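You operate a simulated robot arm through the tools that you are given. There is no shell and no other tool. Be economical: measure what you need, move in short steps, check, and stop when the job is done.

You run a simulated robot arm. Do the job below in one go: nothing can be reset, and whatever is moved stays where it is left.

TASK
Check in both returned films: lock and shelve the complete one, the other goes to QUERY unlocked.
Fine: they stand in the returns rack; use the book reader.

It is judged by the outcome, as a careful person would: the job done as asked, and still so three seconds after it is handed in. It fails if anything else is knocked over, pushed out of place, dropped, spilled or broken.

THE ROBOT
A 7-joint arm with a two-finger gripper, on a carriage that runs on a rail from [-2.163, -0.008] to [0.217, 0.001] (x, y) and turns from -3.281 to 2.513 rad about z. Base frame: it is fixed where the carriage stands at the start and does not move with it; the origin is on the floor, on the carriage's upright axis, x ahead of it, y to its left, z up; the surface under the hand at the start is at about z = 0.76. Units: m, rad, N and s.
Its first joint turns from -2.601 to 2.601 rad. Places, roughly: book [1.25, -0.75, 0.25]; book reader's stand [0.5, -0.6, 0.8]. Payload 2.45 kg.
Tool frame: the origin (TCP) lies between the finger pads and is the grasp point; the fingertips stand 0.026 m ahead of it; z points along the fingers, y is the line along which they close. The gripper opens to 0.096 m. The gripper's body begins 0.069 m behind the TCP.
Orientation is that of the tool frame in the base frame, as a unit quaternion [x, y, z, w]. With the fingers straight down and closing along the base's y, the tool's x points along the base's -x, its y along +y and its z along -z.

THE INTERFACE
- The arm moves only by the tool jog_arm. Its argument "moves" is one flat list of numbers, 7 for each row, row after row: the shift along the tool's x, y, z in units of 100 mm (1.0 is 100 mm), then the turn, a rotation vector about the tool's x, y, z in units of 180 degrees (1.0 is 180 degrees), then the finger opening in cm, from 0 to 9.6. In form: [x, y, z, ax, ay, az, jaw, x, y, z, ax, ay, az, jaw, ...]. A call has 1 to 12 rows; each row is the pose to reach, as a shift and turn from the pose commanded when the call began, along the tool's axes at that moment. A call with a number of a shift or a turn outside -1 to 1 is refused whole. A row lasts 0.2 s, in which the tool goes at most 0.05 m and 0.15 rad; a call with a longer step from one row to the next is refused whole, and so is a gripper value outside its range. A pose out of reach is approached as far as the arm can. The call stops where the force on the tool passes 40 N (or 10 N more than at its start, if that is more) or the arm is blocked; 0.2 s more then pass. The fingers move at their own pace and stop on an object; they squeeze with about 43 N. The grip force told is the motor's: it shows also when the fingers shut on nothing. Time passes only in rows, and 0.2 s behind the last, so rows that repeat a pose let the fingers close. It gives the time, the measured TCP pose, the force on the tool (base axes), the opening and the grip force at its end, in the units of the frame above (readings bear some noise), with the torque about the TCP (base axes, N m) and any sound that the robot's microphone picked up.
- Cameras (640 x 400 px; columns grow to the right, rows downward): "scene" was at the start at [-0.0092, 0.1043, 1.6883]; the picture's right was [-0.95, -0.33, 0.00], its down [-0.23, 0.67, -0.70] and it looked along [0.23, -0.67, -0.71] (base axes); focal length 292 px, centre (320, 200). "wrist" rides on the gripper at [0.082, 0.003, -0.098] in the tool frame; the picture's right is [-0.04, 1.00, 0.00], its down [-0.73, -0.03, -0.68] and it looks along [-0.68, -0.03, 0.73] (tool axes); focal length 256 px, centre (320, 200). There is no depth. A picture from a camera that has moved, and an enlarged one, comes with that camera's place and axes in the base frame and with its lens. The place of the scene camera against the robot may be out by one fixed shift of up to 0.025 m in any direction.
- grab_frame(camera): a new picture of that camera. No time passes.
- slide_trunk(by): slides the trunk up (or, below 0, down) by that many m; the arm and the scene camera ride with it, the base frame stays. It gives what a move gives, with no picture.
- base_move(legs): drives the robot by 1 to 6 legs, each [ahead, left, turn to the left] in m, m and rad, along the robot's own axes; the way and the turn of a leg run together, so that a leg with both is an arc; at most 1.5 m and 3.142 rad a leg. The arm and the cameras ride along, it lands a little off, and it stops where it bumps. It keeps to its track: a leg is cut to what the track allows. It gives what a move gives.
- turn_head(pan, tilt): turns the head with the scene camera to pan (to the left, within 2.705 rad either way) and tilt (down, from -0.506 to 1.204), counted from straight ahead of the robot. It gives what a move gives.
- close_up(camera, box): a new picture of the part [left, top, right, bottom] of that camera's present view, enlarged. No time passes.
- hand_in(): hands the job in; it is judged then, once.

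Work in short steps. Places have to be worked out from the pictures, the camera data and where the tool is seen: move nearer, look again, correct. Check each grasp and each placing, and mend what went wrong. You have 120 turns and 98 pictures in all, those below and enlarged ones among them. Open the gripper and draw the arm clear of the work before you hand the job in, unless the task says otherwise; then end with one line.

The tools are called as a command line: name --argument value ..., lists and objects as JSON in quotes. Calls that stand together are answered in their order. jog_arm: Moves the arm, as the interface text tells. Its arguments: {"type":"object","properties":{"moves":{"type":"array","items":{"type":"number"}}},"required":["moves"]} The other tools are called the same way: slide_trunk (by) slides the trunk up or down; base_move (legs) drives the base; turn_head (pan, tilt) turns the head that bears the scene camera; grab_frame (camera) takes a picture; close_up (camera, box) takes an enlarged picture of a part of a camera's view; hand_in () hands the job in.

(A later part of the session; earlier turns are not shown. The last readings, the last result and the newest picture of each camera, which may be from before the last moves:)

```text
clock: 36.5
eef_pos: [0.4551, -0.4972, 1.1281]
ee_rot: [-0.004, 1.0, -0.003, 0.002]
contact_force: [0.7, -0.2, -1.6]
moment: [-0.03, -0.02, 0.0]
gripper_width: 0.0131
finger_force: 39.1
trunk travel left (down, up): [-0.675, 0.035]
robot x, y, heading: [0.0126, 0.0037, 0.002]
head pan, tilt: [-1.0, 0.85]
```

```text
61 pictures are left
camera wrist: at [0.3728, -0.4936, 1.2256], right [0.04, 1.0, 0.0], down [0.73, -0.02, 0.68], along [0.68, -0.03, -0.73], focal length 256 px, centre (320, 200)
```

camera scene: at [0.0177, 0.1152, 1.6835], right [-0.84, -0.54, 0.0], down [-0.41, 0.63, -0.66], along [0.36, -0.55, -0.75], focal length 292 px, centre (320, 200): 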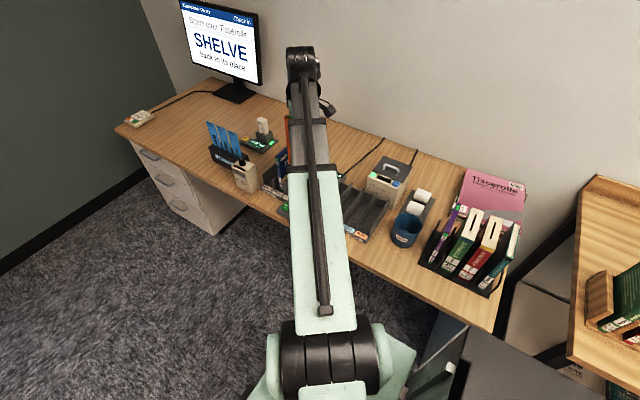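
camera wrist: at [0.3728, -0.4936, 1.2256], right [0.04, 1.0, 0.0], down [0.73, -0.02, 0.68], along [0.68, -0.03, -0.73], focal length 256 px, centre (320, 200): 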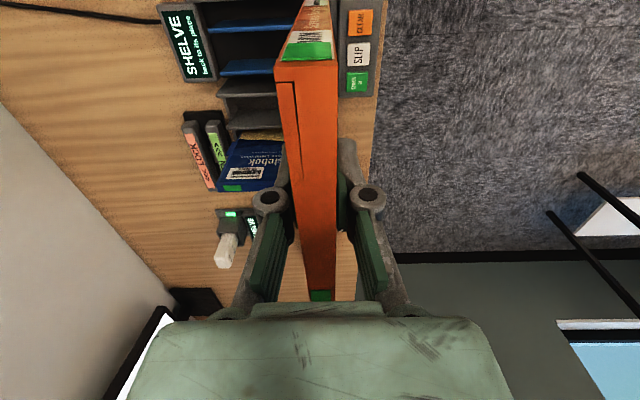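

The arm hides the film from the scene camera. Both cases' backs can be seen if the wrist camera faces -x; I'll lift, drive to x≈0.2, and turn the tool a further 180° so the camera looks at the back of the blue case.

jog_arm --moves '[0, 0.2, -0.4, 0, 0, 0, 0.5, 0, 0.4, -0.8, 0, 0, 0, 0.5, 0, 0.4, -0.8, 0, 0, 0, 0.5]'

base_move --legs '[[0.19, 0, 0]]'

jog_arm --moves '[-0.2, 0, 0, 0, 0, -0.0455, 0.5, -0.4, 0, 0, 0, 0, -0.091, 0.5, -0.6, 0, 0, 0, 0, -0.1365, 0.5, -0.8, 0, 0, 0, 0, -0.182, 0.5, -1, 0, 0, 0, 0, -0.2275, 0.5, -1, 0, 0, 0, 0, -0.273, 0.5, -1, 0, 0, 0, 0, -0.3185, 0.5, -1, 0, 0, 0, 0, -0.364, 0.5, -1, 0, 0, 0, 0, -0.4095, 0.5, -1, 0, 0, 0, 0, -0.455, 0.5, -1, 0, 0, 0, 0, -0.5, 0.5, -1, 0, 0, 0, 0, -0.5, 0.5]'

grab_frame --camera "wrist"

```text
clock: 37.3
eef_pos: [0.4549, -0.4551, 1.2102]
ee_rot: [-0.002, 1.0, -0.002, 0.001]
contact_force: [0.3, -0.1, -0.8]
moment: [-0.02, 0.01, 0.01]
gripper_width: 0.0133
finger_force: 39.2
trunk travel left (down, up): [-0.675, 0.035]
robot x, y, heading: [0.0041, -0.0028, 0.006]
head pan, tilt: [-1.0, 0.85]
```

```text
clock: 38.8
eef_pos: [0.6417, -0.455, 1.2101]
ee_rot: [-0.001, 1.0, -0.003, 0.001]
contact_force: [0.1, 0.1, -0.8]
moment: [0.02, 0.0, 0.0]
gripper_width: 0.0133
finger_force: 40.0
trunk travel left (down, up): [-0.675, 0.035]
robot x, y, heading: [0.1976, -0.0008, -0.003]
head pan, tilt: [-1.0, 0.85]
```

```text
clock: 41.4
eef_pos: [0.7421, -0.4545, 1.2109]
ee_rot: [0.709, -0.706, 0.002, 0.0]
contact_force: [-0.2, -0.4, -1.5]
moment: [0.03, 0.01, 0.03]
gripper_width: 0.0133
finger_force: 39.7
trunk travel left (down, up): [-0.675, 0.035]
robot x, y, heading: [0.1957, 0.0004, 0.002]
head pan, tilt: [-1.0, 0.85]
```

```text
60 pictures are left
camera wrist: at [0.7388, -0.5351, 1.3077], right [-1.0, 0.04, 0.0], down [0.02, 0.74, 0.68], along [0.03, 0.68, -0.74], focal length 256 px, centre (320, 200)
```

wrist: 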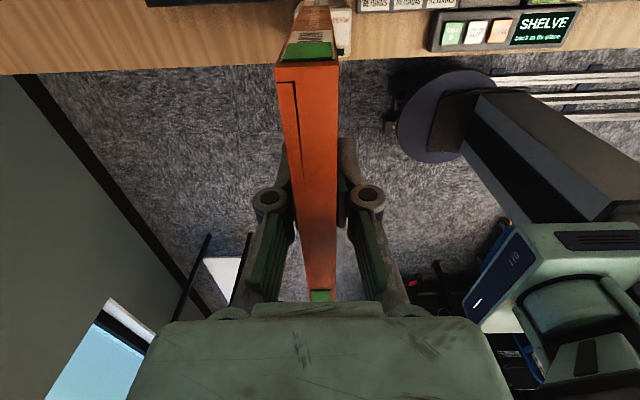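

Rotation works. Turning the last 90° and moving 5 cm further in +x.

jog_arm --moves '[0, -0.1, 0, 0, 0, -0.0455, 0.5, 0, -0.2, 0, 0, 0, -0.091, 0.5, 0, -0.3, 0, 0, 0, -0.1365, 0.5, 0, -0.4, 0, 0, 0, -0.182, 0.5, 0, -0.5, 0, 0, 0, -0.2275, 0.5, 0, -0.5, 0, 0, 0, -0.273, 0.5, 0, -0.5, 0, 0, 0, -0.3185, 0.5, 0, -0.5, 0, 0, 0, -0.364, 0.5, 0, -0.5, 0, 0, 0, -0.4095, 0.5, 0, -0.5, 0, 0, 0, -0.455, 0.5, 0, -0.5, 0, 0, 0, -0.5, 0.5, 0, -0.5, 0, 0, 0, -0.5, 0.5]'

grab_frame --camera "wrist"

```text
clock: 44.0
eef_pos: [0.797, -0.4483, 1.2103]
ee_rot: [0.918, -0.396, 0.002, 0.001]
contact_force: [-0.1, 1.0, -0.6]
moment: [0.0, -0.03, 0.01]
gripper_width: 0.0133
finger_force: 39.7
out of reach, approached as far as the arm can: row 6, 7, 8, 9, 10, 11, 12
trunk travel left (down, up): [-0.675, 0.035]
robot x, y, heading: [0.1968, 0.0006, 0.004]
head pan, tilt: [-1.0, 0.85]
```

```text
59 pictures are left
camera wrist: at [0.8509, -0.5084, 1.3078], right [-0.76, -0.66, 0.0], down [-0.48, 0.56, 0.68], along [-0.44, 0.51, -0.74], focal length 256 px, centre (320, 200)
```

wrist: 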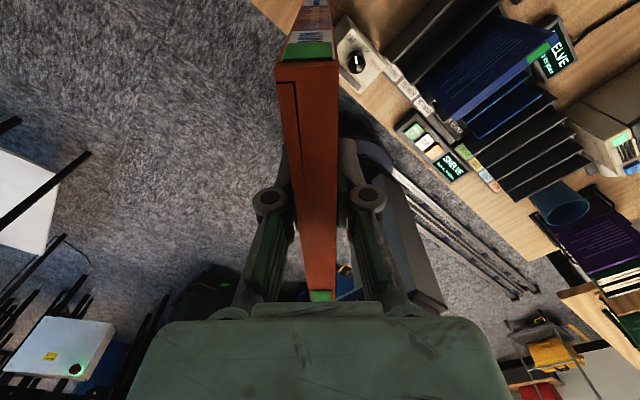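

Limit reached, but the back of the blue case is visible at the top right. Enlarging.

close_up --camera "wrist" --box '[400, 0, 580, 120]'

```text
3.33 times, centred on (490, 60) of wrist
camera zoom: at [0.8509, -0.5084, 1.3078], right [-0.76, -0.66, 0.0], down [-0.48, 0.56, 0.68], along [-0.44, 0.51, -0.74], focal length 853 px, centre (-247, 667)
```

zoom: 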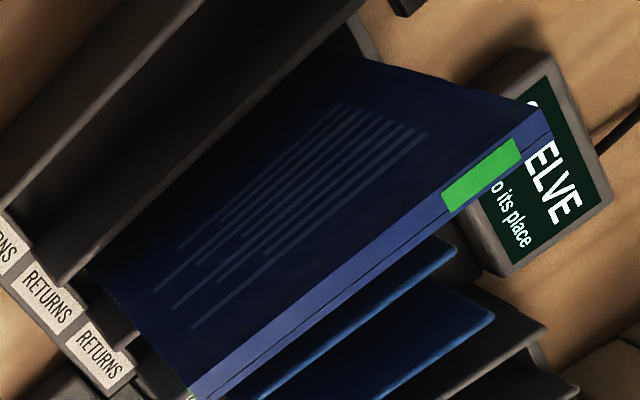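

The back has only text. I'll give the orange case a short shake up here to hear whether anything sounds loose.

jog_arm --moves '[0.3, 0, 0, 0, 0, 0, 0.5, -0.15, 0, 0, 0, 0, 0, 0.5, 0.3, 0, 0, 0, 0, 0, 0.5, -0.15, 0, 0, 0, 0, 0, 0.5, 0.3, 0, 0, 0, 0, 0, 0.5, 0, 0, 0, 0, 0, 0, 0.5, 0, 0.3, 0, 0, 0, 0, 0.5, 0, -0.1, 0, 0, 0, 0, 0.5, 0, 0.3, 0, 0, 0, 0, 0.5, 0, 0, 0, 0, 0, 0, 0.5, 0, 0, 0, 0, 0, 0, 0.5, 0, 0, 0, 0, 0, 0, 0.5]'

```text
clock: 46.6
eef_pos: [0.796, -0.4482, 1.2095]
ee_rot: [0.918, -0.397, 0.003, 0.001]
contact_force: [0.4, -0.7, -0.7]
moment: [0.04, -0.03, -0.03]
gripper_width: 0.013
finger_force: 40.0
out of reach, approached as far as the arm can: row 7, 9
trunk travel left (down, up): [-0.675, 0.035]
robot x, y, heading: [0.1984, 0.0007, -0.001]
head pan, tilt: [-1.0, 0.85]
```

No sound. I'll take the orange back toward the returns rack, turning the tool back to the working orientation.

jog_arm --moves '[-0.08, 0.08, 0, 0, 0, 0.0475, 0.5, -0.16, 0.16, 0, 0, 0, 0.095, 0.5, -0.24, 0.24, 0, 0, 0, 0.1425, 0.5, -0.32, 0.32, 0, 0, 0, 0.19, 0.5, -0.4, 0.4, 0, 0, 0, 0.2375, 0.5, -0.5, 0.5, 0, 0, 0, 0.285, 0.5, -0.6, 0.6, 0, 0, 0, 0.3325, 0.5, -0.7, 0.7, 0, 0, 0, 0.38, 0.5, -0.8, 0.8, 0, 0, 0, 0.4275, 0.5, -0.9, 0.9, 0, 0, 0, 0.475, 0.5, -1, 0.98, 0, 0, 0, 0.5225, 0.5, -1, 0.98, 0, 0, 0, 0.57, 0.5]'

jog_arm --moves '[0, 0, 0, 0, 0, 0.0475, 0.5, 0, 0, 0, 0, 0, 0.095, 0.5, 0, 0, 0, 0, 0, 0.1425, 0.5, 0, 0, 0, 0, 0, 0.19, 0.5, 0, 0, 0, 0, 0, 0.2375, 0.5, 0, 0, 0, 0, 0, 0.285, 0.5, 0, 0, 0, 0, 0, 0.3325, 0.5, 0, 0, 0, 0, 0, 0.38, 0.5, 0, 0, 0, 0, 0, 0.4275, 0.5, 0, 0, 0, 0, 0, 0.475, 0.5, 0, 0, 0, 0, 0, 0.5225, 0.5, 0, 0, 0, 0, 0, 0.57, 0.5]'

jog_arm --moves '[0, 0, 0, 0, 0, 0.04, 0.5, 0, 0, 0, 0, 0, 0.08, 0.5, 0, 0, 0, 0, 0, 0.0995, 0.5, 0, 0, 0, 0, 0, 0.0995, 0.5]'

```text
clock: 49.2
eef_pos: [0.6586, -0.441, 1.2083]
ee_rot: [-0.263, 0.965, -0.003, 0.002]
contact_force: [-0.5, 0.3, -1.5]
moment: [-0.01, 0.01, 0.01]
gripper_width: 0.0133
finger_force: 39.6
trunk travel left (down, up): [-0.675, 0.035]
robot x, y, heading: [0.1981, 0.0054, -0.001]
head pan, tilt: [-1.0, 0.85]
```

```text
clock: 51.8
eef_pos: [0.6584, -0.4408, 1.2103]
ee_rot: [0.589, 0.808, -0.001, 0.003]
contact_force: [-0.2, 0.0, -1.4]
moment: [0.01, -0.01, 0.01]
gripper_width: 0.0133
finger_force: 39.6
trunk travel left (down, up): [-0.675, 0.035]
robot x, y, heading: [0.1984, -0.0009, 0.006]
head pan, tilt: [-1.0, 0.85]
```

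```text
clock: 52.8
eef_pos: [0.6583, -0.4417, 1.2092]
ee_rot: [0.706, 0.708, 0.0, 0.002]
contact_force: [-0.2, 1.1, -0.7]
moment: [0.02, 0.02, 0.03]
gripper_width: 0.0132
finger_force: 39.5
trunk travel left (down, up): [-0.675, 0.035]
robot x, y, heading: [0.1966, -0.0, -0.002]
head pan, tilt: [-1.0, 0.85]
```

Back in the working orientation. Moving above returns slot 1 (0.5425, -0.568), staying high, then look.

jog_arm --moves '[-0.33, -0.3, 0, 0, 0, 0, 0.5, -0.66, -0.6, 0, 0, 0, 0, 0.5, -1.0, -0.9, 0, 0, 0, 0, 0.5, -1.0, -1.0, 0, 0, 0, 0, 0.5, -1.0, -1.0, 0, 0, 0, 0, 0.5]'

jog_arm --moves '[-0.26, -0.16, 0, 0, 0, 0, 0.5, -0.26, -0.16, 0.4, 0, 0, 0, 0.5, -0.26, -0.16, 0.8, 0, 0, 0, 0.5, -0.26, -0.16, 1.0, 0, 0, 0, 0.5, -0.26, -0.16, 1.0, 0, 0, 0, 0.5]'

grab_frame --camera "wrist"

```text
clock: 54.0
eef_pos: [0.5579, -0.5438, 1.2081]
ee_rot: [0.706, 0.708, -0.001, 0.002]
contact_force: [-0.1, -0.5, -0.8]
moment: [0.0, 0.01, 0.03]
gripper_width: 0.0133
finger_force: 40.0
trunk travel left (down, up): [-0.675, 0.035]
robot x, y, heading: [0.1978, -0.0006, 0.002]
head pan, tilt: [-1.0, 0.85]
```

```text
clock: 55.2
eef_pos: [0.5429, -0.569, 1.1077]
ee_rot: [0.707, 0.707, 0.0, 0.003]
contact_force: [-0.8, -0.2, -1.2]
moment: [0.01, 0.03, 0.0]
gripper_width: 0.0133
finger_force: 39.7
trunk travel left (down, up): [-0.675, 0.035]
robot x, y, heading: [0.2009, -0.0027, 0.002]
head pan, tilt: [-1.0, 0.85]
```

```text
57 pictures are left
camera wrist: at [0.5449, -0.4861, 1.2049], right [1.0, -0.04, 0.0], down [-0.03, -0.73, 0.68], along [-0.02, -0.68, -0.73], focal length 256 px, centre (320, 200)
```

wrist: 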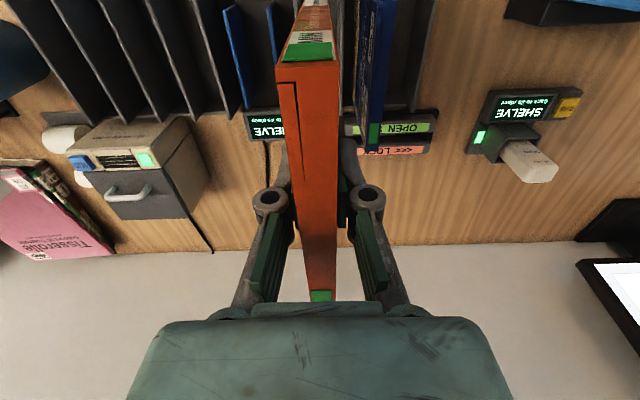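

Over slot 1. Lowering 0.18 to rest on the floor of the slot and releasing.

jog_arm --moves '[0, 0, 0.3, 0, 0, 0, 0.5, 0, 0, 0.6, 0, 0, 0, 0.5, 0, 0, 0.8, 0, 0, 0, 0.5, 0, 0, 1.0, 0, 0, 0, 0.5]'

jog_arm --moves '[0, 0, 0.3, 0, 0, 0, 0.5, 0, 0, 0.6, 0, 0, 0, 0.5, 0, 0, 0.7, 0, 0, 0, 0.5, 0, 0, 0.76, 0, 0, 0, 0.5, 0, 0, 0.79, 0, 0, 0, 0.5, 0, 0, 0.79, 0, 0, 0, 0.5]'

```text
clock: 56.2
eef_pos: [0.543, -0.569, 1.0082]
ee_rot: [0.706, 0.708, 0.001, 0.003]
contact_force: [0.3, 0.2, -1.0]
moment: [0.0, 0.02, 0.05]
gripper_width: 0.0129
finger_force: 40.5
trunk travel left (down, up): [-0.675, 0.035]
robot x, y, heading: [0.1994, 0.0021, 0.003]
head pan, tilt: [-1.0, 0.85]
```

```text
clock: 57.6
eef_pos: [0.5429, -0.5679, 0.9315]
ee_rot: [0.707, 0.707, -0.001, 0.002]
contact_force: [0.3, 0.0, -0.8]
moment: [0.0, -0.02, -0.01]
gripper_width: 0.013
finger_force: 39.1
trunk travel left (down, up): [-0.675, 0.035]
robot x, y, heading: [0.199, 0.0019, 0.002]
head pan, tilt: [-1.0, 0.85]
```

About 2 mm from the floor; lowering that, opening and rising.

jog_arm --moves '[0, 0, 0.025, 0, 0, 0, 0.5, 0, 0, 0.025, 0, 0, 0, 2, 0, 0, 0.025, 0, 0, 0, 4, 0, 0, -0.4, 0, 0, 0, 4, 0, 0, -0.8, 0, 0, 0, 4, 0, 0.25, -0.8, 0, 0, 0, 4, 0, 0.54, -0.8, 0, 0, 0, 4, 0, 0.54, -0.8, 0, 0, 0, 4]'

grab_frame --camera "wrist"

```text
clock: 59.4
eef_pos: [0.5979, -0.5682, 1.0101]
ee_rot: [0.707, 0.708, 0.0, 0.002]
contact_force: [-0.2, 0.2, -0.7]
moment: [-0.01, 0.02, 0.02]
gripper_width: 0.0401
finger_force: 0.1
trunk travel left (down, up): [-0.675, 0.035]
robot x, y, heading: [0.2013, -0.0009, 0.002]
head pan, tilt: [-1.0, 0.85]
```

```text
56 pictures are left
camera wrist: at [0.601, -0.4857, 1.1079], right [1.0, -0.04, 0.0], down [-0.03, -0.73, 0.68], along [-0.02, -0.68, -0.73], focal length 256 px, centre (320, 200)
```

wrist: 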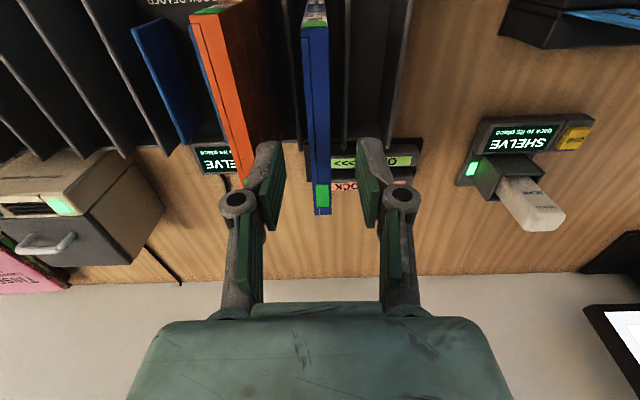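

Blue centered. Descend, grip, lift.

jog_arm --moves '[0, -0.01, 0.4, 0, 0, 0, 4, 0, -0.01, 0.82, 0, 0, 0, 4, 0, -0.01, 0.82, 0, 0, 0, 0.5, 0, -0.01, 0.82, 0, 0, 0, 0.5, 0, -0.01, 0.82, 0, 0, 0, 0.5, 0, -0.01, 0.4, 0, 0, 0, 0.5, 0, -0.01, 0, 0, 0, 0, 0.5, 0, -0.01, -0.4, 0, 0, 0, 0.5, 0, -0.01, -0.8, 0, 0, 0, 0.5, 0, -0.01, -1.0, 0, 0, 0, 0.5, 0, -0.01, -1.0, 0, 0, 0, 0.5]'

jog_arm --moves '[0.3, 0, -0.3, 0, 0, 0, 0.5, -0.15, 0, -0.3, 0, 0, 0, 0.5, 0.3, 0, -0.3, 0, 0, 0, 0.5, -0.15, 0, -0.3, 0, 0, 0, 0.5, 0.3, 0, -0.3, 0, 0, 0, 0.5, 0, 0, -0.3, 0, 0, 0, 0.5, 0, 0.3, -0.3, 0, 0, 0, 0.5, 0, -0.1, -0.3, 0, 0, 0, 0.5, 0, 0.3, -0.3, 0, 0, 0, 0.5, 0, 0, -0.3, 0, 0, 0, 0.5, 0, 0, -0.3, 0, 0, 0, 0.5, 0, 0, -0.3, 0, 0, 0, 0.5]'

grab_frame --camera "wrist"

```text
clock: 61.8
eef_pos: [0.5951, -0.5682, 1.1099]
ee_rot: [0.706, 0.708, 0.001, 0.002]
contact_force: [0.0, 0.1, -0.1]
moment: [0.0, 0.01, -0.03]
gripper_width: 0.0135
finger_force: 39.7
trunk travel left (down, up): [-0.675, 0.035]
robot x, y, heading: [0.1948, 0.0022, 0.001]
head pan, tilt: [-1.0, 0.85]
```

```text
clock: 64.4
eef_pos: [0.5957, -0.5684, 1.1429]
ee_rot: [0.707, 0.708, 0.0, 0.003]
contact_force: [0.4, -0.1, -0.7]
moment: [0.0, 0.02, 0.03]
gripper_width: 0.0133
finger_force: 40.0
trunk travel left (down, up): [-0.675, 0.035]
robot x, y, heading: [0.2034, 0.0052, 0.003]
head pan, tilt: [-1.0, 0.85]
```

```text
55 pictures are left
camera wrist: at [0.5985, -0.4864, 1.2392], right [1.0, -0.04, 0.0], down [-0.03, -0.73, 0.68], along [-0.02, -0.68, -0.73], focal length 256 px, centre (320, 200)
```

wrist: 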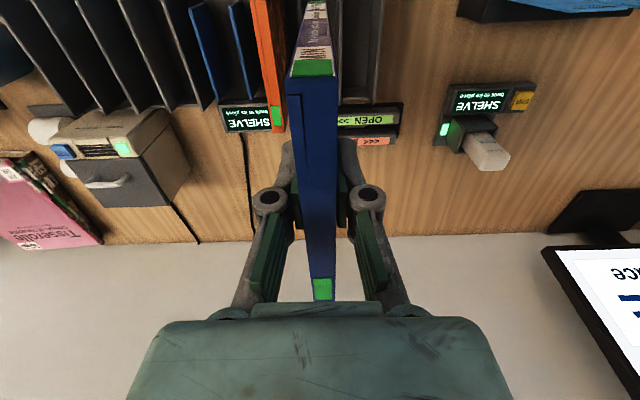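

Blue held; no rattle either. Carrying it over the orange to the reader slot (x≈0.460).

jog_arm --moves '[0, 0, -0.3, 0, 0, 0, 0.5, 0, -0.4, -0.3, 0, 0, 0, 0.5, 0, -0.8, -0.3, 0, 0, 0, 0.5, 0, -1.0, -0.3, 0, 0, 0, 0.5, 0, -1.0, -0.3, 0, 0, 0, 0.5]'

jog_arm --moves '[0, -0.36, 0, 0, 0, 0, 0.5, 0, -0.36, 0.4, 0, 0, 0, 0.5, 0, -0.36, 0.8, 0, 0, 0, 0.5, 0, -0.36, 1.0, 0, 0, 0, 0.5, 0, -0.36, 1.0, 0, 0, 0, 0.5]'

grab_frame --camera "wrist"

```text
clock: 65.6
eef_pos: [0.495, -0.5646, 1.1703]
ee_rot: [0.707, 0.707, -0.001, 0.003]
contact_force: [0.0, 0.1, -0.9]
moment: [0.02, -0.01, -0.02]
gripper_width: 0.0133
finger_force: 39.4
trunk travel left (down, up): [-0.675, 0.035]
robot x, y, heading: [0.2026, 0.0007, 0.002]
head pan, tilt: [-1.0, 0.85]
```

```text
clock: 66.8
eef_pos: [0.4616, -0.5672, 1.0696]
ee_rot: [0.707, 0.707, 0.0, 0.003]
contact_force: [-0.1, 0.7, -0.4]
moment: [-0.01, 0.03, 0.01]
gripper_width: 0.0134
finger_force: 39.5
trunk travel left (down, up): [-0.675, 0.035]
robot x, y, heading: [0.1988, -0.0003, 0.005]
head pan, tilt: [-1.0, 0.85]
```

```text
54 pictures are left
camera wrist: at [0.4641, -0.4848, 1.166], right [1.0, -0.04, 0.0], down [-0.03, -0.73, 0.68], along [-0.02, -0.68, -0.73], focal length 256 px, centre (320, 200)
```

wrist: 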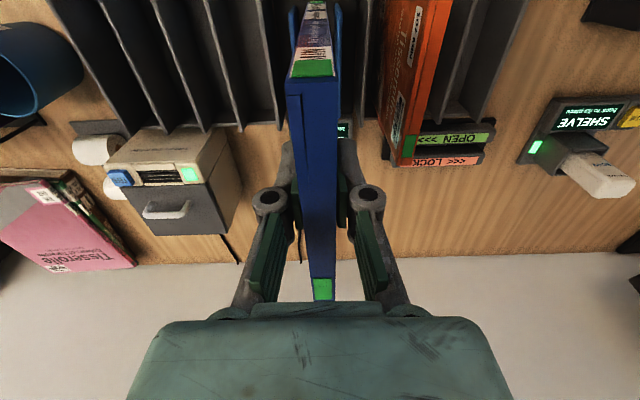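

Centred. Lowering into the slot (0.14 m) in two calls, then release and rise.

jog_arm --moves '[0, 0, 0.3, 0, 0, 0, 0.5, 0, 0, 0.6, 0, 0, 0, 0.5, 0, 0, 0.8, 0, 0, 0, 0.5, 0, 0, 1.0, 0, 0, 0, 0.5]'

jog_arm --moves '[0, 0, 0.2, 0, 0, 0, 0.5, 0, 0, 0.33, 0, 0, 0, 0.5, 0, 0, 0.38, 0, 0, 0, 0.5, 0, 0, 0.41, 0, 0, 0, 0.5, 0, 0, 0.41, 0, 0, 0, 0.5]'

```text
clock: 67.8
eef_pos: [0.46, -0.5681, 0.969]
ee_rot: [0.706, 0.708, 0.001, 0.002]
contact_force: [0.0, -0.6, -0.6]
moment: [-0.02, 0.04, 0.0]
gripper_width: 0.0131
finger_force: 40.4
trunk travel left (down, up): [-0.675, 0.035]
robot x, y, heading: [0.2022, 0.0014, 0.002]
head pan, tilt: [-1.0, 0.85]
```

```text
clock: 69.0
eef_pos: [0.4606, -0.5666, 0.9305]
ee_rot: [0.707, 0.708, 0.0, 0.004]
contact_force: [-0.4, -2.6, 33.3]
moment: [0.04, 0.01, 0.01]
gripper_width: 0.0133
finger_force: 40.3
trunk travel left (down, up): [-0.675, 0.035]
robot x, y, heading: [0.1979, -0.0005, -0.004]
head pan, tilt: [-1.0, 0.85]
```

Resting on the floor. Release, rise, then go to above the CHECK IN button.

jog_arm --moves '[0, 0, -0.02, 0, 0, 0, 0.5, 0, 0, -0.02, 0, 0, 0, 2, 0, 0, -0.02, 0, 0, 0, 4, 0, 0, -0.4, 0, 0, 0, 4, 0, 0, -0.8, 0, 0, 0, 4, 0, 0, -1.0, 0, 0, 0, 4, 0.4, 0.2, -1.0, 0, 0, 0, 4, 0.8, 0.4, -1.0, 0, 0, 0, 0, 1.0, 0.58, -1.0, 0, 0, 0, 0, 1.0, 0.58, -1.0, 0, 0, 0, 0]'

jog_arm --moves '[0.27, 0, 0, 0, 0, 0, 0, 0.27, 0, 0.4, 0, 0, 0, 0, 0.27, 0, 0.8, 0, 0, 0, 0, 0.27, 0, 1.0, 0, 0, 0, 0, 0.27, 0, 1.0, 0, 0, 0, 0]'

grab_frame --camera "wrist"

```text
clock: 71.2
eef_pos: [0.5175, -0.4689, 1.03]
ee_rot: [0.706, 0.708, 0.0, 0.002]
contact_force: [0.0, 0.0, 0.7]
moment: [-0.02, 0.01, 0.02]
gripper_width: 0.0
finger_force: 28.1
trunk travel left (down, up): [-0.675, 0.035]
robot x, y, heading: [0.2019, 0.0012, 0.002]
head pan, tilt: [-1.0, 0.85]
```

```text
clock: 72.4
eef_pos: [0.5192, -0.4412, 0.9287]
ee_rot: [0.707, 0.708, 0.001, 0.002]
contact_force: [-0.7, 0.4, 0.2]
moment: [-0.02, -0.03, 0.0]
gripper_width: 0.0001
finger_force: 28.3
trunk travel left (down, up): [-0.675, 0.035]
robot x, y, heading: [0.1951, 0.0022, 0.003]
head pan, tilt: [-1.0, 0.85]
```

```text
53 pictures are left
camera wrist: at [0.5213, -0.3588, 1.0252], right [1.0, -0.04, 0.0], down [-0.03, -0.73, 0.68], along [-0.02, -0.68, -0.73], focal length 256 px, centre (320, 200)
```

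wrist: 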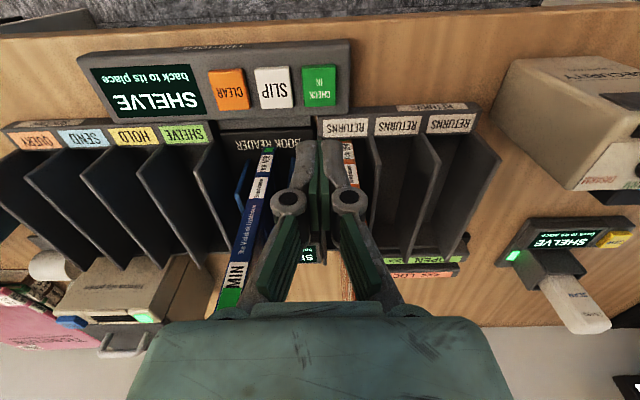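

Aligned again. Pressing CHECK IN.

jog_arm --moves '[0, 0, 0.4, 0, 0, 0, 0, 0, 0, 0.8, 0, 0, 0, 0, 0, 0, 1.0, 0, 0, 0, 0]'

jog_arm --moves '[0, 0, 0.06, 0, 0, 0, 0, 0, 0, 0.1, 0, 0, 0, 0, 0, 0, 0.14, 0, 0, 0, 0, 0, 0, 0.18, 0, 0, 0, 0, 0, 0, 0.22, 0, 0, 0, 0]'

jog_arm --moves '[0, 0, -0.3, 0, 0, 0, 0, 0, 0, -0.7, 0, 0, 0, 0, 0, 0, -1.0, 0, 0, 0, 0]'

grab_frame --camera "wrist"

close_up --camera "scene" --box '[170, 0, 410, 150]'

```text
clock: 73.2
eef_pos: [0.519, -0.4421, 0.8266]
ee_rot: [0.707, 0.707, 0.0, 0.003]
contact_force: [0.7, 0.3, -0.4]
moment: [-0.02, 0.01, 0.01]
gripper_width: 0.0001
finger_force: 28.8
trunk travel left (down, up): [-0.675, 0.035]
robot x, y, heading: [0.2011, 0.0006, 0.002]
head pan, tilt: [-1.0, 0.85]
```

```text
clock: 74.4
eef_pos: [0.5202, -0.4416, 0.8107]
ee_rot: [0.706, 0.708, 0.0, 0.007]
contact_force: [-0.8, 0.6, 26.0]
moment: [0.16, 0.06, -0.01]
gripper_width: 0.006
finger_force: 28.3
trunk travel left (down, up): [-0.675, 0.035]
robot x, y, heading: [0.1953, -0.0027, 0.003]
head pan, tilt: [-1.0, 0.85]
heard: click
stopped in row 5: the force on the tool passed its limit at 46 N (the readings are from after the stop); the commanded pose is now the measured one
```

```text
clock: 75.2
eef_pos: [0.5185, -0.4417, 0.9098]
ee_rot: [0.706, 0.708, 0.0, 0.004]
contact_force: [0.2, 0.2, -0.3]
moment: [-0.01, -0.01, -0.02]
gripper_width: 0.0
finger_force: 28.0
trunk travel left (down, up): [-0.675, 0.035]
robot x, y, heading: [0.2002, 0.0007, 0.001]
head pan, tilt: [-1.0, 0.85]
```

```text
52 pictures are left
camera wrist: at [0.5211, -0.3589, 1.0066], right [1.0, -0.04, 0.01], down [-0.03, -0.73, 0.68], along [-0.02, -0.68, -0.73], focal length 256 px, centre (320, 200)
```

wrist: 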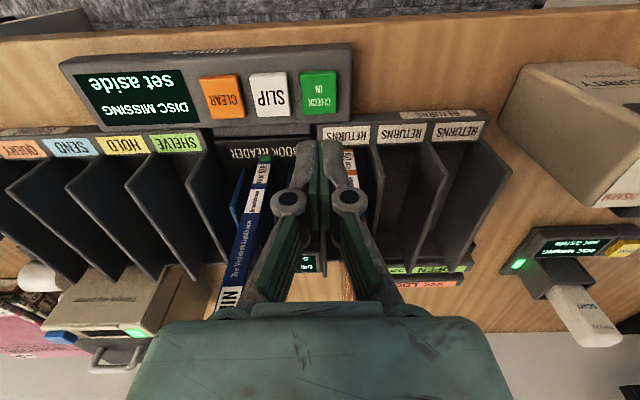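

```text
2.67 times, centred on (290, 75) of scene
camera zoom: at [0.2051, 0.1159, 1.6834], right [-0.84, -0.54, 0.0], down [-0.41, 0.63, -0.66], along [0.36, -0.55, -0.75], focal length 778 px, centre (400, 533)
```

zoom: 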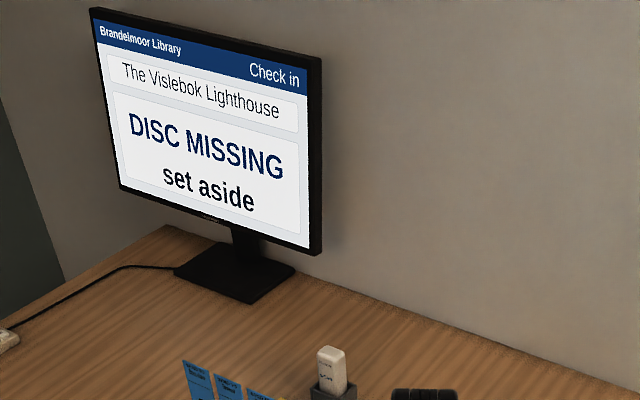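

Blue (Visiebok) = DISC MISSING → QUERY, unlocked. Orange = complete → lock and SHELVE. Re-grasping blue from the reader now.

jog_arm --moves '[0, 0, -0.4, 0, 0, 0, 0, 0, 0, -0.8, 0, 0, 0, 0, 0, 0, -1.0, 0, 0, 0, 0, -0.4, -0.2, -1.0, 0, 0, 0, 4, -0.8, -0.4, -1.0, 0, 0, 0, 4, -1.0, -0.58, -1.0, 0, 0, 0, 4, -1.0, -0.58, -1.0, 0, 0, 0, 4]'

jog_arm --moves '[-0.26, 0, 0, 0, 0, 0, 4, -0.26, 0, 0.4, 0, 0, 0, 4, -0.26, 0, 0.8, 0, 0, 0, 4, -0.26, 0, 0.8, 0, 0, 0, 0.5, -0.26, 0, 0.8, 0, 0, 0, 0.5, -0.26, 0, 0.8, 0, 0, 0, 0.5, -0.26, 0, 0.4, 0, 0, 0, 0.5, -0.26, 0, 0, 0, 0, 0, 0.5, -0.26, 0, -0.4, 0, 0, 0, 0.5, -0.26, 0, -0.7, 0, 0, 0, 0.5, -0.26, 0, -0.7, 0, 0, 0, 0.5]'

jog_arm --moves '[0, -0.4, 0, 0, 0, 0, 0.5, 0, -0.8, 0, 0, 0, 0, 0.5, 0, -1.0, 0, 0, 0, 0, 0.5, 0, -1.0, 0, 0, 0, 0, 0.5]'

grab_frame --camera "wrist"

```text
clock: 76.8
eef_pos: [0.4611, -0.5428, 1.0097]
ee_rot: [0.706, 0.708, 0.001, 0.005]
contact_force: [0.9, 0.0, 0.1]
moment: [0.02, -0.02, -0.03]
gripper_width: 0.0398
finger_force: 0.0
trunk travel left (down, up): [-0.675, 0.035]
robot x, y, heading: [0.1968, -0.0016, -0.001]
head pan, tilt: [-1.0, 0.85]
```

```text
clock: 79.2
eef_pos: [0.4599, -0.5659, 1.0799]
ee_rot: [0.707, 0.708, 0.0, 0.005]
contact_force: [-0.3, 0.3, -0.5]
moment: [0.01, -0.03, 0.02]
gripper_width: 0.0134
finger_force: 39.6
trunk travel left (down, up): [-0.675, 0.035]
robot x, y, heading: [0.1984, -0.0002, 0.005]
head pan, tilt: [-1.0, 0.85]
```

```text
clock: 80.2
eef_pos: [0.3578, -0.5667, 1.0783]
ee_rot: [0.707, 0.708, 0.0, 0.004]
contact_force: [-0.6, 0.0, -0.6]
moment: [-0.01, 0.01, -0.04]
gripper_width: 0.0135
finger_force: 40.1
trunk travel left (down, up): [-0.675, 0.035]
robot x, y, heading: [0.2004, -0.0, 0.004]
head pan, tilt: [-1.0, 0.85]
```

```text
50 pictures are left
camera wrist: at [0.3611, -0.4844, 1.1765], right [1.0, -0.04, 0.01], down [-0.03, -0.73, 0.68], along [-0.02, -0.68, -0.73], focal length 256 px, centre (320, 200)
```

wrist: 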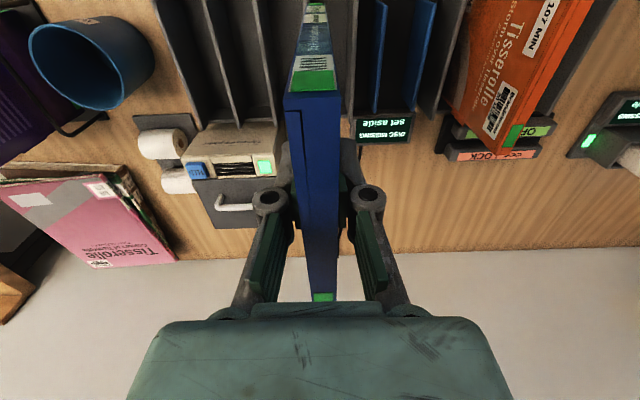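

Blue in hand, mid-sorter. I need the sorter divider positions precisely; zooming in.

close_up --camera "wrist" --box '[140, 0, 440, 187]'

jog_arm --moves '[0, -0.4, 0, 0, 0, 0, 0.5, 0, -0.8, 0, 0, 0, 0, 0.5, 0, -1.0, 0, 0, 0, 0, 0.5, 0, -1.0, 0, 0, 0, 0, 0.5]'

close_up --camera "wrist" --box '[200, 0, 500, 187]'

```text
2.13 times, centred on (290, 94) of wrist
camera zoom: at [0.3611, -0.4844, 1.1765], right [1.0, -0.04, 0.01], down [-0.03, -0.73, 0.68], along [-0.02, -0.68, -0.73], focal length 546 px, centre (384, 427)
```

zoom: 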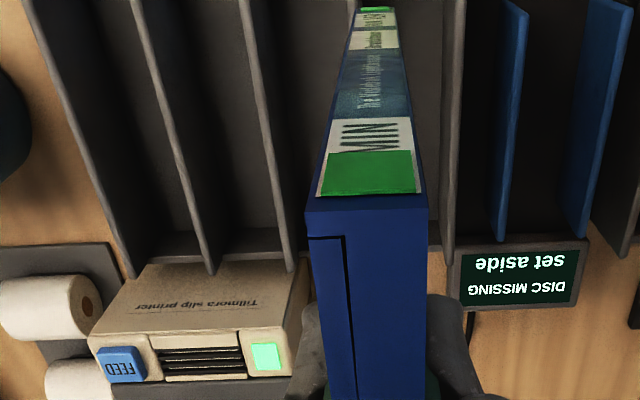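

```text
clock: 81.2
eef_pos: [0.2599, -0.5666, 1.078]
ee_rot: [0.707, 0.707, 0.0, 0.005]
contact_force: [0.0, 0.7, -0.2]
moment: [0.01, 0.03, 0.01]
gripper_width: 0.0132
finger_force: 39.6
trunk travel left (down, up): [-0.675, 0.035]
robot x, y, heading: [0.1982, 0.0021, -0.004]
head pan, tilt: [-1.0, 0.85]
```

```text
2.13 times, centred on (350, 94) of wrist
camera zoom: at [0.2622, -0.4848, 1.1743], right [1.0, -0.04, 0.01], down [-0.03, -0.73, 0.68], along [-0.02, -0.68, -0.73], focal length 546 px, centre (256, 427)
```

zoom: 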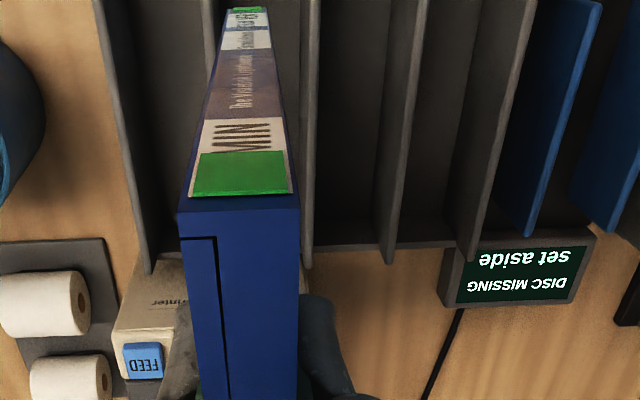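

Sorter walls are at x ≈ 0.182, 0.237, 0.291, 0.346, 0.4005, so QUERY's centre is x≈0.2095 and SHELVE's ≈0.373. Moving over QUERY and lowering part-way.

jog_arm --moves '[0, -0.25, 0, 0, 0, 0, 0.5, 0, -0.505, 0, 0, 0, 0, 0.5, 0, -0.505, 0.3, 0, 0, 0, 0.5, 0, -0.505, 0.55, 0, 0, 0, 0.5, 0, -0.505, 0.55, 0, 0, 0, 0.5]'

grab_frame --camera "wrist"

```text
clock: 82.4
eef_pos: [0.2103, -0.5688, 1.0233]
ee_rot: [0.706, 0.708, 0.0, 0.005]
contact_force: [0.2, 0.1, 0.2]
moment: [0.02, -0.01, -0.01]
gripper_width: 0.0135
finger_force: 39.7
trunk travel left (down, up): [-0.675, 0.035]
robot x, y, heading: [0.1981, 0.0004, -0.0]
head pan, tilt: [-1.0, 0.85]
```

```text
47 pictures are left
camera wrist: at [0.2125, -0.4857, 1.1202], right [1.0, -0.04, 0.01], down [-0.03, -0.73, 0.68], along [-0.02, -0.68, -0.73], focal length 256 px, centre (320, 200)
```

wrist: 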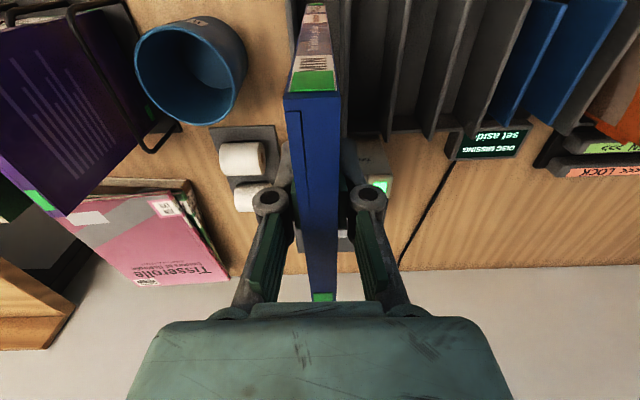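

Centred between the QUERY walls. Lowering.

jog_arm --moves '[0, 0, 0.2, 0, 0, 0, 0.5, 0, 0, 0.4, 0, 0, 0, 0.5, 0, 0, 0.6, 0, 0, 0, 0.5, 0, 0, 0.8, 0, 0, 0, 0.5, 0, 0, 0.86, 0, 0, 0, 0.5, 0, 0, 0.9, 0, 0, 0, 0.5, 0, 0, 0.93, 0, 0, 0, 0.5, 0, 0, 0.93, 0, 0, 0, 0.5]'

```text
clock: 84.2
eef_pos: [0.2109, -0.5693, 0.9306]
ee_rot: [0.707, 0.708, 0.0, 0.005]
contact_force: [0.1, -0.5, -0.9]
moment: [-0.02, -0.02, -0.01]
gripper_width: 0.0134
finger_force: 39.5
trunk travel left (down, up): [-0.675, 0.035]
robot x, y, heading: [0.1969, 0.0036, -0.001]
head pan, tilt: [-1.0, 0.85]
```

Not quite touching; a few more millimetres.

jog_arm --moves '[0, 0, 0.02, 0, 0, 0, 0.5, 0, 0, 0.03, 0, 0, 0, 0.5, 0, 0, 0.03, 0, 0, 0, 0.5]'

```text
clock: 85.0
eef_pos: [0.2112, -0.5689, 0.9265]
ee_rot: [0.707, 0.708, 0.0, 0.005]
contact_force: [0.6, -0.6, -0.6]
moment: [0.0, 0.01, 0.01]
gripper_width: 0.0133
finger_force: 39.9
trunk travel left (down, up): [-0.675, 0.035]
robot x, y, heading: [0.1986, 0.0008, -0.0]
head pan, tilt: [-1.0, 0.85]
```

jog_arm --moves '[0, 0, 0.015, 0, 0, 0, 0.5, 0, 0, 0.03, 0, 0, 0, 0.5, 0, 0, 0.045, 0, 0, 0, 0.5, 0, 0, 0.06, 0, 0, 0, 0.5]'

```text
clock: 86.0
eef_pos: [0.2113, -0.5688, 0.9219]
ee_rot: [0.707, 0.707, -0.001, 0.006]
contact_force: [1.6, -2.2, 23.8]
moment: [0.9, -0.01, -0.01]
gripper_width: 0.0131
finger_force: 40.0
trunk travel left (down, up): [-0.675, 0.035]
robot x, y, heading: [0.1962, 0.0002, 0.003]
head pan, tilt: [-1.0, 0.85]
```

Contact. Releasing and rising to check how it stands.

jog_arm --moves '[0, 0, -0.02, 0, 0, 0, 0.5, 0, 0, -0.02, 0, 0, 0, 2, 0, 0, -0.02, 0, 0, 0, 3.5, 0, 0, -0.4, 0, 0, 0, 3.5, 0, 0, -0.8, 0, 0, 0, 3.5, 0, 0, -1.0, 0, 0, 0, 3.5, 0, 0, -1.0, 0, 0, 0, 3.5]'

grab_frame --camera "wrist"

```text
clock: 87.6
eef_pos: [0.2079, -0.5685, 1.0206]
ee_rot: [0.706, 0.708, 0.0, 0.005]
contact_force: [-0.5, 0.0, 0.6]
moment: [0.01, -0.01, -0.04]
gripper_width: 0.035
finger_force: 0.1
trunk travel left (down, up): [-0.675, 0.035]
robot x, y, heading: [0.1975, 0.0003, 0.001]
head pan, tilt: [-1.0, 0.85]
```

```text
46 pictures are left
camera wrist: at [0.2112, -0.4858, 1.1176], right [1.0, -0.04, 0.01], down [-0.03, -0.73, 0.68], along [-0.02, -0.68, -0.73], focal length 256 px, centre (320, 200)
```

wrist: 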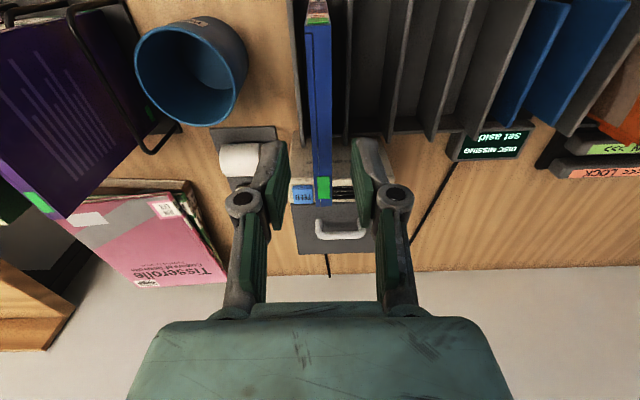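

Blue stands upright in QUERY with its green (unlocked) marker. Now I'll fly to the lock unit (around x 0.58–0.745, y≈-0.73) for a close look.

jog_arm --moves '[0, 0.2, -0.4, 0, 0, 0, 3.5, 0, 0.6, -0.8, 0, 0, 0, 3.5, 0, 1.0, -1.0, 0, 0, 0, 3.5]'

jog_arm --moves '[0, 0.5, 0, 0, 0, 0, 3.5, 0, 1.0, 0, 0, 0, 0, 3.5]'

jog_arm --moves '[0, 0.5, 0, 0, 0, 0, 3.5, 0, 1.0, 0, 0, 0, 0, 3.5]'

jog_arm --moves '[-0.2, 0.4, 0, 0, 0, 0, 3.5, -0.4, 0.8, 0, 0, 0, 0, 3.5, -0.6, 1.0, 0, 0, 0, 0, 3.5]'

jog_arm --moves '[0, 0.5, 0, 0, 0, 0, 3.5, 0, 0.5, 0, 0, 0, 0, 3.5]'

close_up --camera "wrist" --box '[220, 0, 440, 137]'

```text
refused: row 2 steps farther than a row can; nothing moved
```

```text
clock: 88.2
eef_pos: [0.311, -0.5657, 1.0214]
ee_rot: [0.706, 0.708, 0.0, 0.005]
contact_force: [-0.1, -0.9, 0.0]
moment: [-0.01, -0.01, 0.04]
gripper_width: 0.0348
finger_force: 0.1
trunk travel left (down, up): [-0.675, 0.035]
robot x, y, heading: [0.1974, 0.001, 0.001]
head pan, tilt: [-1.0, 0.85]
```

```text
clock: 88.8
eef_pos: [0.411, -0.5643, 1.0202]
ee_rot: [0.707, 0.707, 0.0, 0.004]
contact_force: [1.0, -0.2, -0.6]
moment: [-0.02, -0.01, 0.01]
gripper_width: 0.035
finger_force: 0.0
trunk travel left (down, up): [-0.675, 0.035]
robot x, y, heading: [0.1957, -0.0018, -0.001]
head pan, tilt: [-1.0, 0.85]
```

```text
clock: 89.6
eef_pos: [0.5101, -0.627, 1.022]
ee_rot: [0.707, 0.708, 0.0, 0.006]
contact_force: [-0.1, 0.1, -0.3]
moment: [-0.02, -0.04, 0.0]
gripper_width: 0.0347
finger_force: 0.0
trunk travel left (down, up): [-0.675, 0.035]
robot x, y, heading: [0.1977, 0.0002, 0.007]
head pan, tilt: [-1.0, 0.85]
```

```text
clock: 90.2
eef_pos: [0.5618, -0.6264, 1.0213]
ee_rot: [0.707, 0.708, 0.0, 0.004]
contact_force: [1.1, 0.6, -0.5]
moment: [-0.01, 0.03, -0.01]
gripper_width: 0.0349
finger_force: 0.0
trunk travel left (down, up): [-0.675, 0.035]
robot x, y, heading: [0.198, -0.0016, 0.0]
head pan, tilt: [-1.0, 0.85]
```

```text
2.91 times, centred on (330, 68) of wrist
camera zoom: at [0.5638, -0.5426, 1.1183], right [1.0, -0.04, 0.01], down [-0.03, -0.73, 0.68], along [-0.02, -0.68, -0.73], focal length 745 px, centre (291, 582)
```

zoom: 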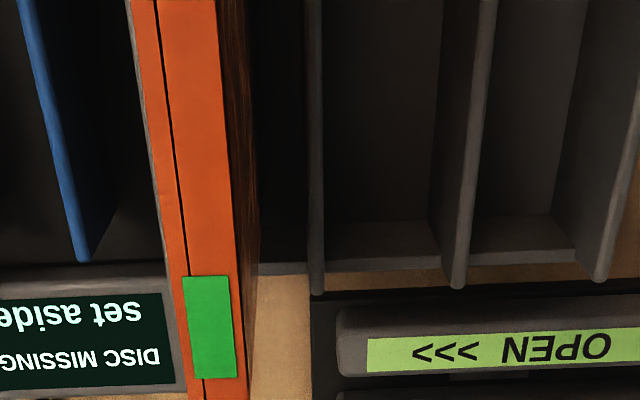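

Passed clear. Moving 10 cm further +x and up to see the lock unit fully.

jog_arm --moves '[0, 0.4, -0.2, 0, 0, 0, 3.5, 0, 0.8, -0.3, 0, 0, 0, 3.5, 0, 1.0, -0.5, 0, 0, 0, 3.5, 0, 1.0, -0.5, 0, 0, 0, 3.5]'

close_up --camera "wrist" --box '[220, 50, 420, 175]'

```text
clock: 91.2
eef_pos: [0.6607, -0.6256, 1.0727]
ee_rot: [0.706, 0.708, 0.0, 0.005]
contact_force: [0.4, -0.2, -0.3]
moment: [-0.02, 0.02, 0.03]
gripper_width: 0.035
finger_force: 0.2
trunk travel left (down, up): [-0.675, 0.035]
robot x, y, heading: [0.2011, 0.0021, -0.002]
head pan, tilt: [-1.0, 0.85]
```

```text
3.20 times, centred on (320, 112) of wrist
camera zoom: at [0.6627, -0.5427, 1.1691], right [1.0, -0.04, 0.01], down [-0.03, -0.73, 0.68], along [-0.02, -0.68, -0.73], focal length 819 px, centre (320, 480)
```

zoom: 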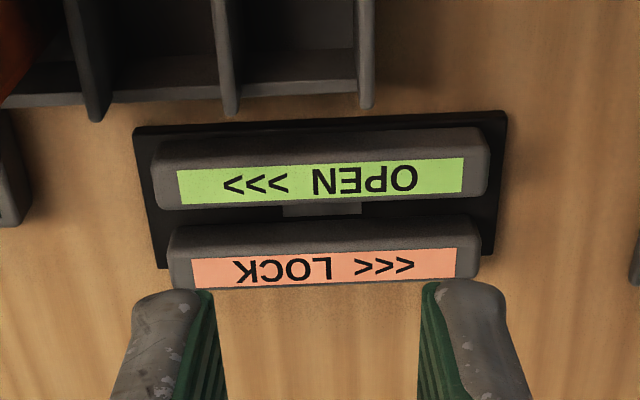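

The unit has a channel between two bars (gap centre y≈-0.723, x 0.58–0.745) with a magnet mid-channel; LOCK means dragging toward +x. Going to fetch the orange case.

jog_arm --moves '[0.3, -0.3, 0, 0, 0, 0, 3.5, 0.57, -0.6, 0, 0, 0, 0, 3.5, 0.57, -1.0, 0, 0, 0, 0, 3.5, 0.57, -1.0, 0, 0, 0, 0, 3.5]'

jog_arm --moves '[0, -0.18, 0, 0, 0, 0, 3.5, 0, -0.18, 0.4, 0, 0, 0, 3.5, 0, -0.18, 0.4, 0, 0, 0, 3.5]'

grab_frame --camera "wrist"

```text
clock: 92.2
eef_pos: [0.5613, -0.5691, 1.0712]
ee_rot: [0.706, 0.708, 0.0, 0.005]
contact_force: [0.0, 0.1, -0.3]
moment: [0.06, -0.01, 0.03]
gripper_width: 0.035
finger_force: 0.0
trunk travel left (down, up): [-0.675, 0.035]
robot x, y, heading: [0.1948, 0.0024, 0.012]
head pan, tilt: [-1.0, 0.85]
```

```text
clock: 93.0
eef_pos: [0.5413, -0.5701, 1.0317]
ee_rot: [0.707, 0.708, 0.0, 0.004]
contact_force: [-0.6, -0.5, 0.7]
moment: [0.03, 0.04, -0.02]
gripper_width: 0.0351
finger_force: 0.1
trunk travel left (down, up): [-0.675, 0.035]
robot x, y, heading: [0.1993, 0.0024, -0.002]
head pan, tilt: [-1.0, 0.85]
```

```text
43 pictures are left
camera wrist: at [0.5438, -0.4871, 1.1295], right [1.0, -0.04, 0.01], down [-0.03, -0.73, 0.68], along [-0.02, -0.68, -0.73], focal length 256 px, centre (320, 200)
```

wrist: 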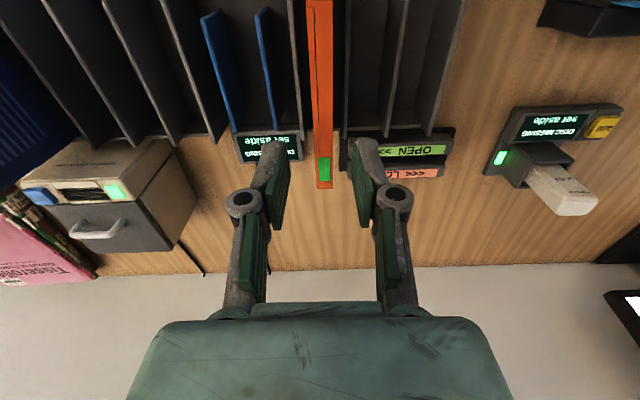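

Centred. Descend, grip, lift.

jog_arm --moves '[0, 0.02, 0.4, 0, 0, 0, 3.5, 0, 0.02, 0.8, 0, 0, 0, 3.5, 0, 0.02, 1.0, 0, 0, 0, 3.5, 0, 0.02, 1.0, 0, 0, 0, 0.5, 0, 0.02, 1.0, 0, 0, 0, 0.5, 0, 0.02, 1.0, 0, 0, 0, 0.5, 0, 0.02, 0.6, 0, 0, 0, 0.5, 0, 0.02, 0.2, 0, 0, 0, 0.5, 0, 0.02, -0.2, 0, 0, 0, 0.5, 0, 0.02, -0.6, 0, 0, 0, 0.5, 0, 0.02, -0.8, 0, 0, 0, 0.5, 0, 0.02, -0.8, 0, 0, 0, 0.5]'

jog_arm --moves '[0, 0, 0, 0, 0, -0.0455, 0.5, 0, 0, 0, 0, 0, -0.091, 0.5, 0, 0, 0, 0, 0, -0.1365, 0.5, 0, 0, 0, 0, 0, -0.182, 0.5, 0, 0, 0, 0, 0, -0.2275, 0.5, 0, 0, 0, 0, 0, -0.273, 0.5, 0, 0, 0, 0, 0, -0.3185, 0.5, 0, 0, 0, 0, 0, -0.364, 0.5, 0, 0, 0, 0, 0, -0.4095, 0.5, 0, 0, 0, 0, 0, -0.455, 0.5, 0, 0, 0, 0, 0, -0.5, 0.5, 0, 0, 0, 0, 0, -0.5, 0.5]'

grab_frame --camera "wrist"

```text
clock: 95.6
eef_pos: [0.5433, -0.5707, 1.1124]
ee_rot: [0.706, 0.708, 0.0, 0.005]
contact_force: [0.0, 0.1, -1.0]
moment: [0.03, -0.03, 0.0]
gripper_width: 0.013
finger_force: 39.6
trunk travel left (down, up): [-0.675, 0.035]
robot x, y, heading: [0.2018, 0.0025, -0.002]
head pan, tilt: [-1.0, 0.85]
```

```text
clock: 98.2
eef_pos: [0.5439, -0.5707, 1.1121]
ee_rot: [-0.002, 1.0, -0.003, 0.004]
contact_force: [0.8, -0.1, -0.6]
moment: [0.0, 0.01, -0.02]
gripper_width: 0.013
finger_force: 39.3
trunk travel left (down, up): [-0.675, 0.035]
robot x, y, heading: [0.1966, 0.0043, 0.002]
head pan, tilt: [-1.0, 0.85]
```

```text
42 pictures are left
camera wrist: at [0.4605, -0.5655, 1.2098], right [0.04, 1.0, -0.01], down [0.73, -0.02, 0.68], along [0.68, -0.03, -0.73], focal length 256 px, centre (320, 200)
```

wrist: 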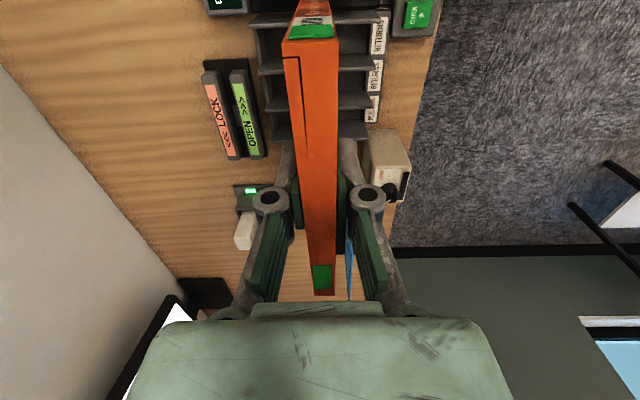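

Film hanging in the x–z plane now. Zoom on the lock unit from this end-on viewpoint for the channel's y.

close_up --camera "wrist" --box '[180, 40, 340, 140]'

```text
4.00 times, centred on (260, 90) of wrist
camera zoom: at [0.4605, -0.5655, 1.2098], right [0.04, 1.0, -0.01], down [0.73, -0.02, 0.68], along [0.68, -0.03, -0.73], focal length 1024 px, centre (560, 640)
```

zoom: 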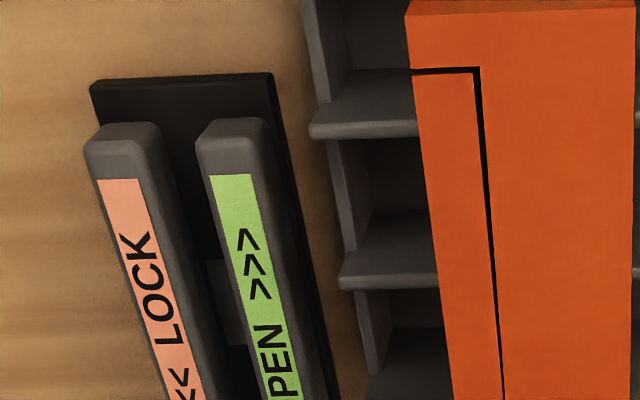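

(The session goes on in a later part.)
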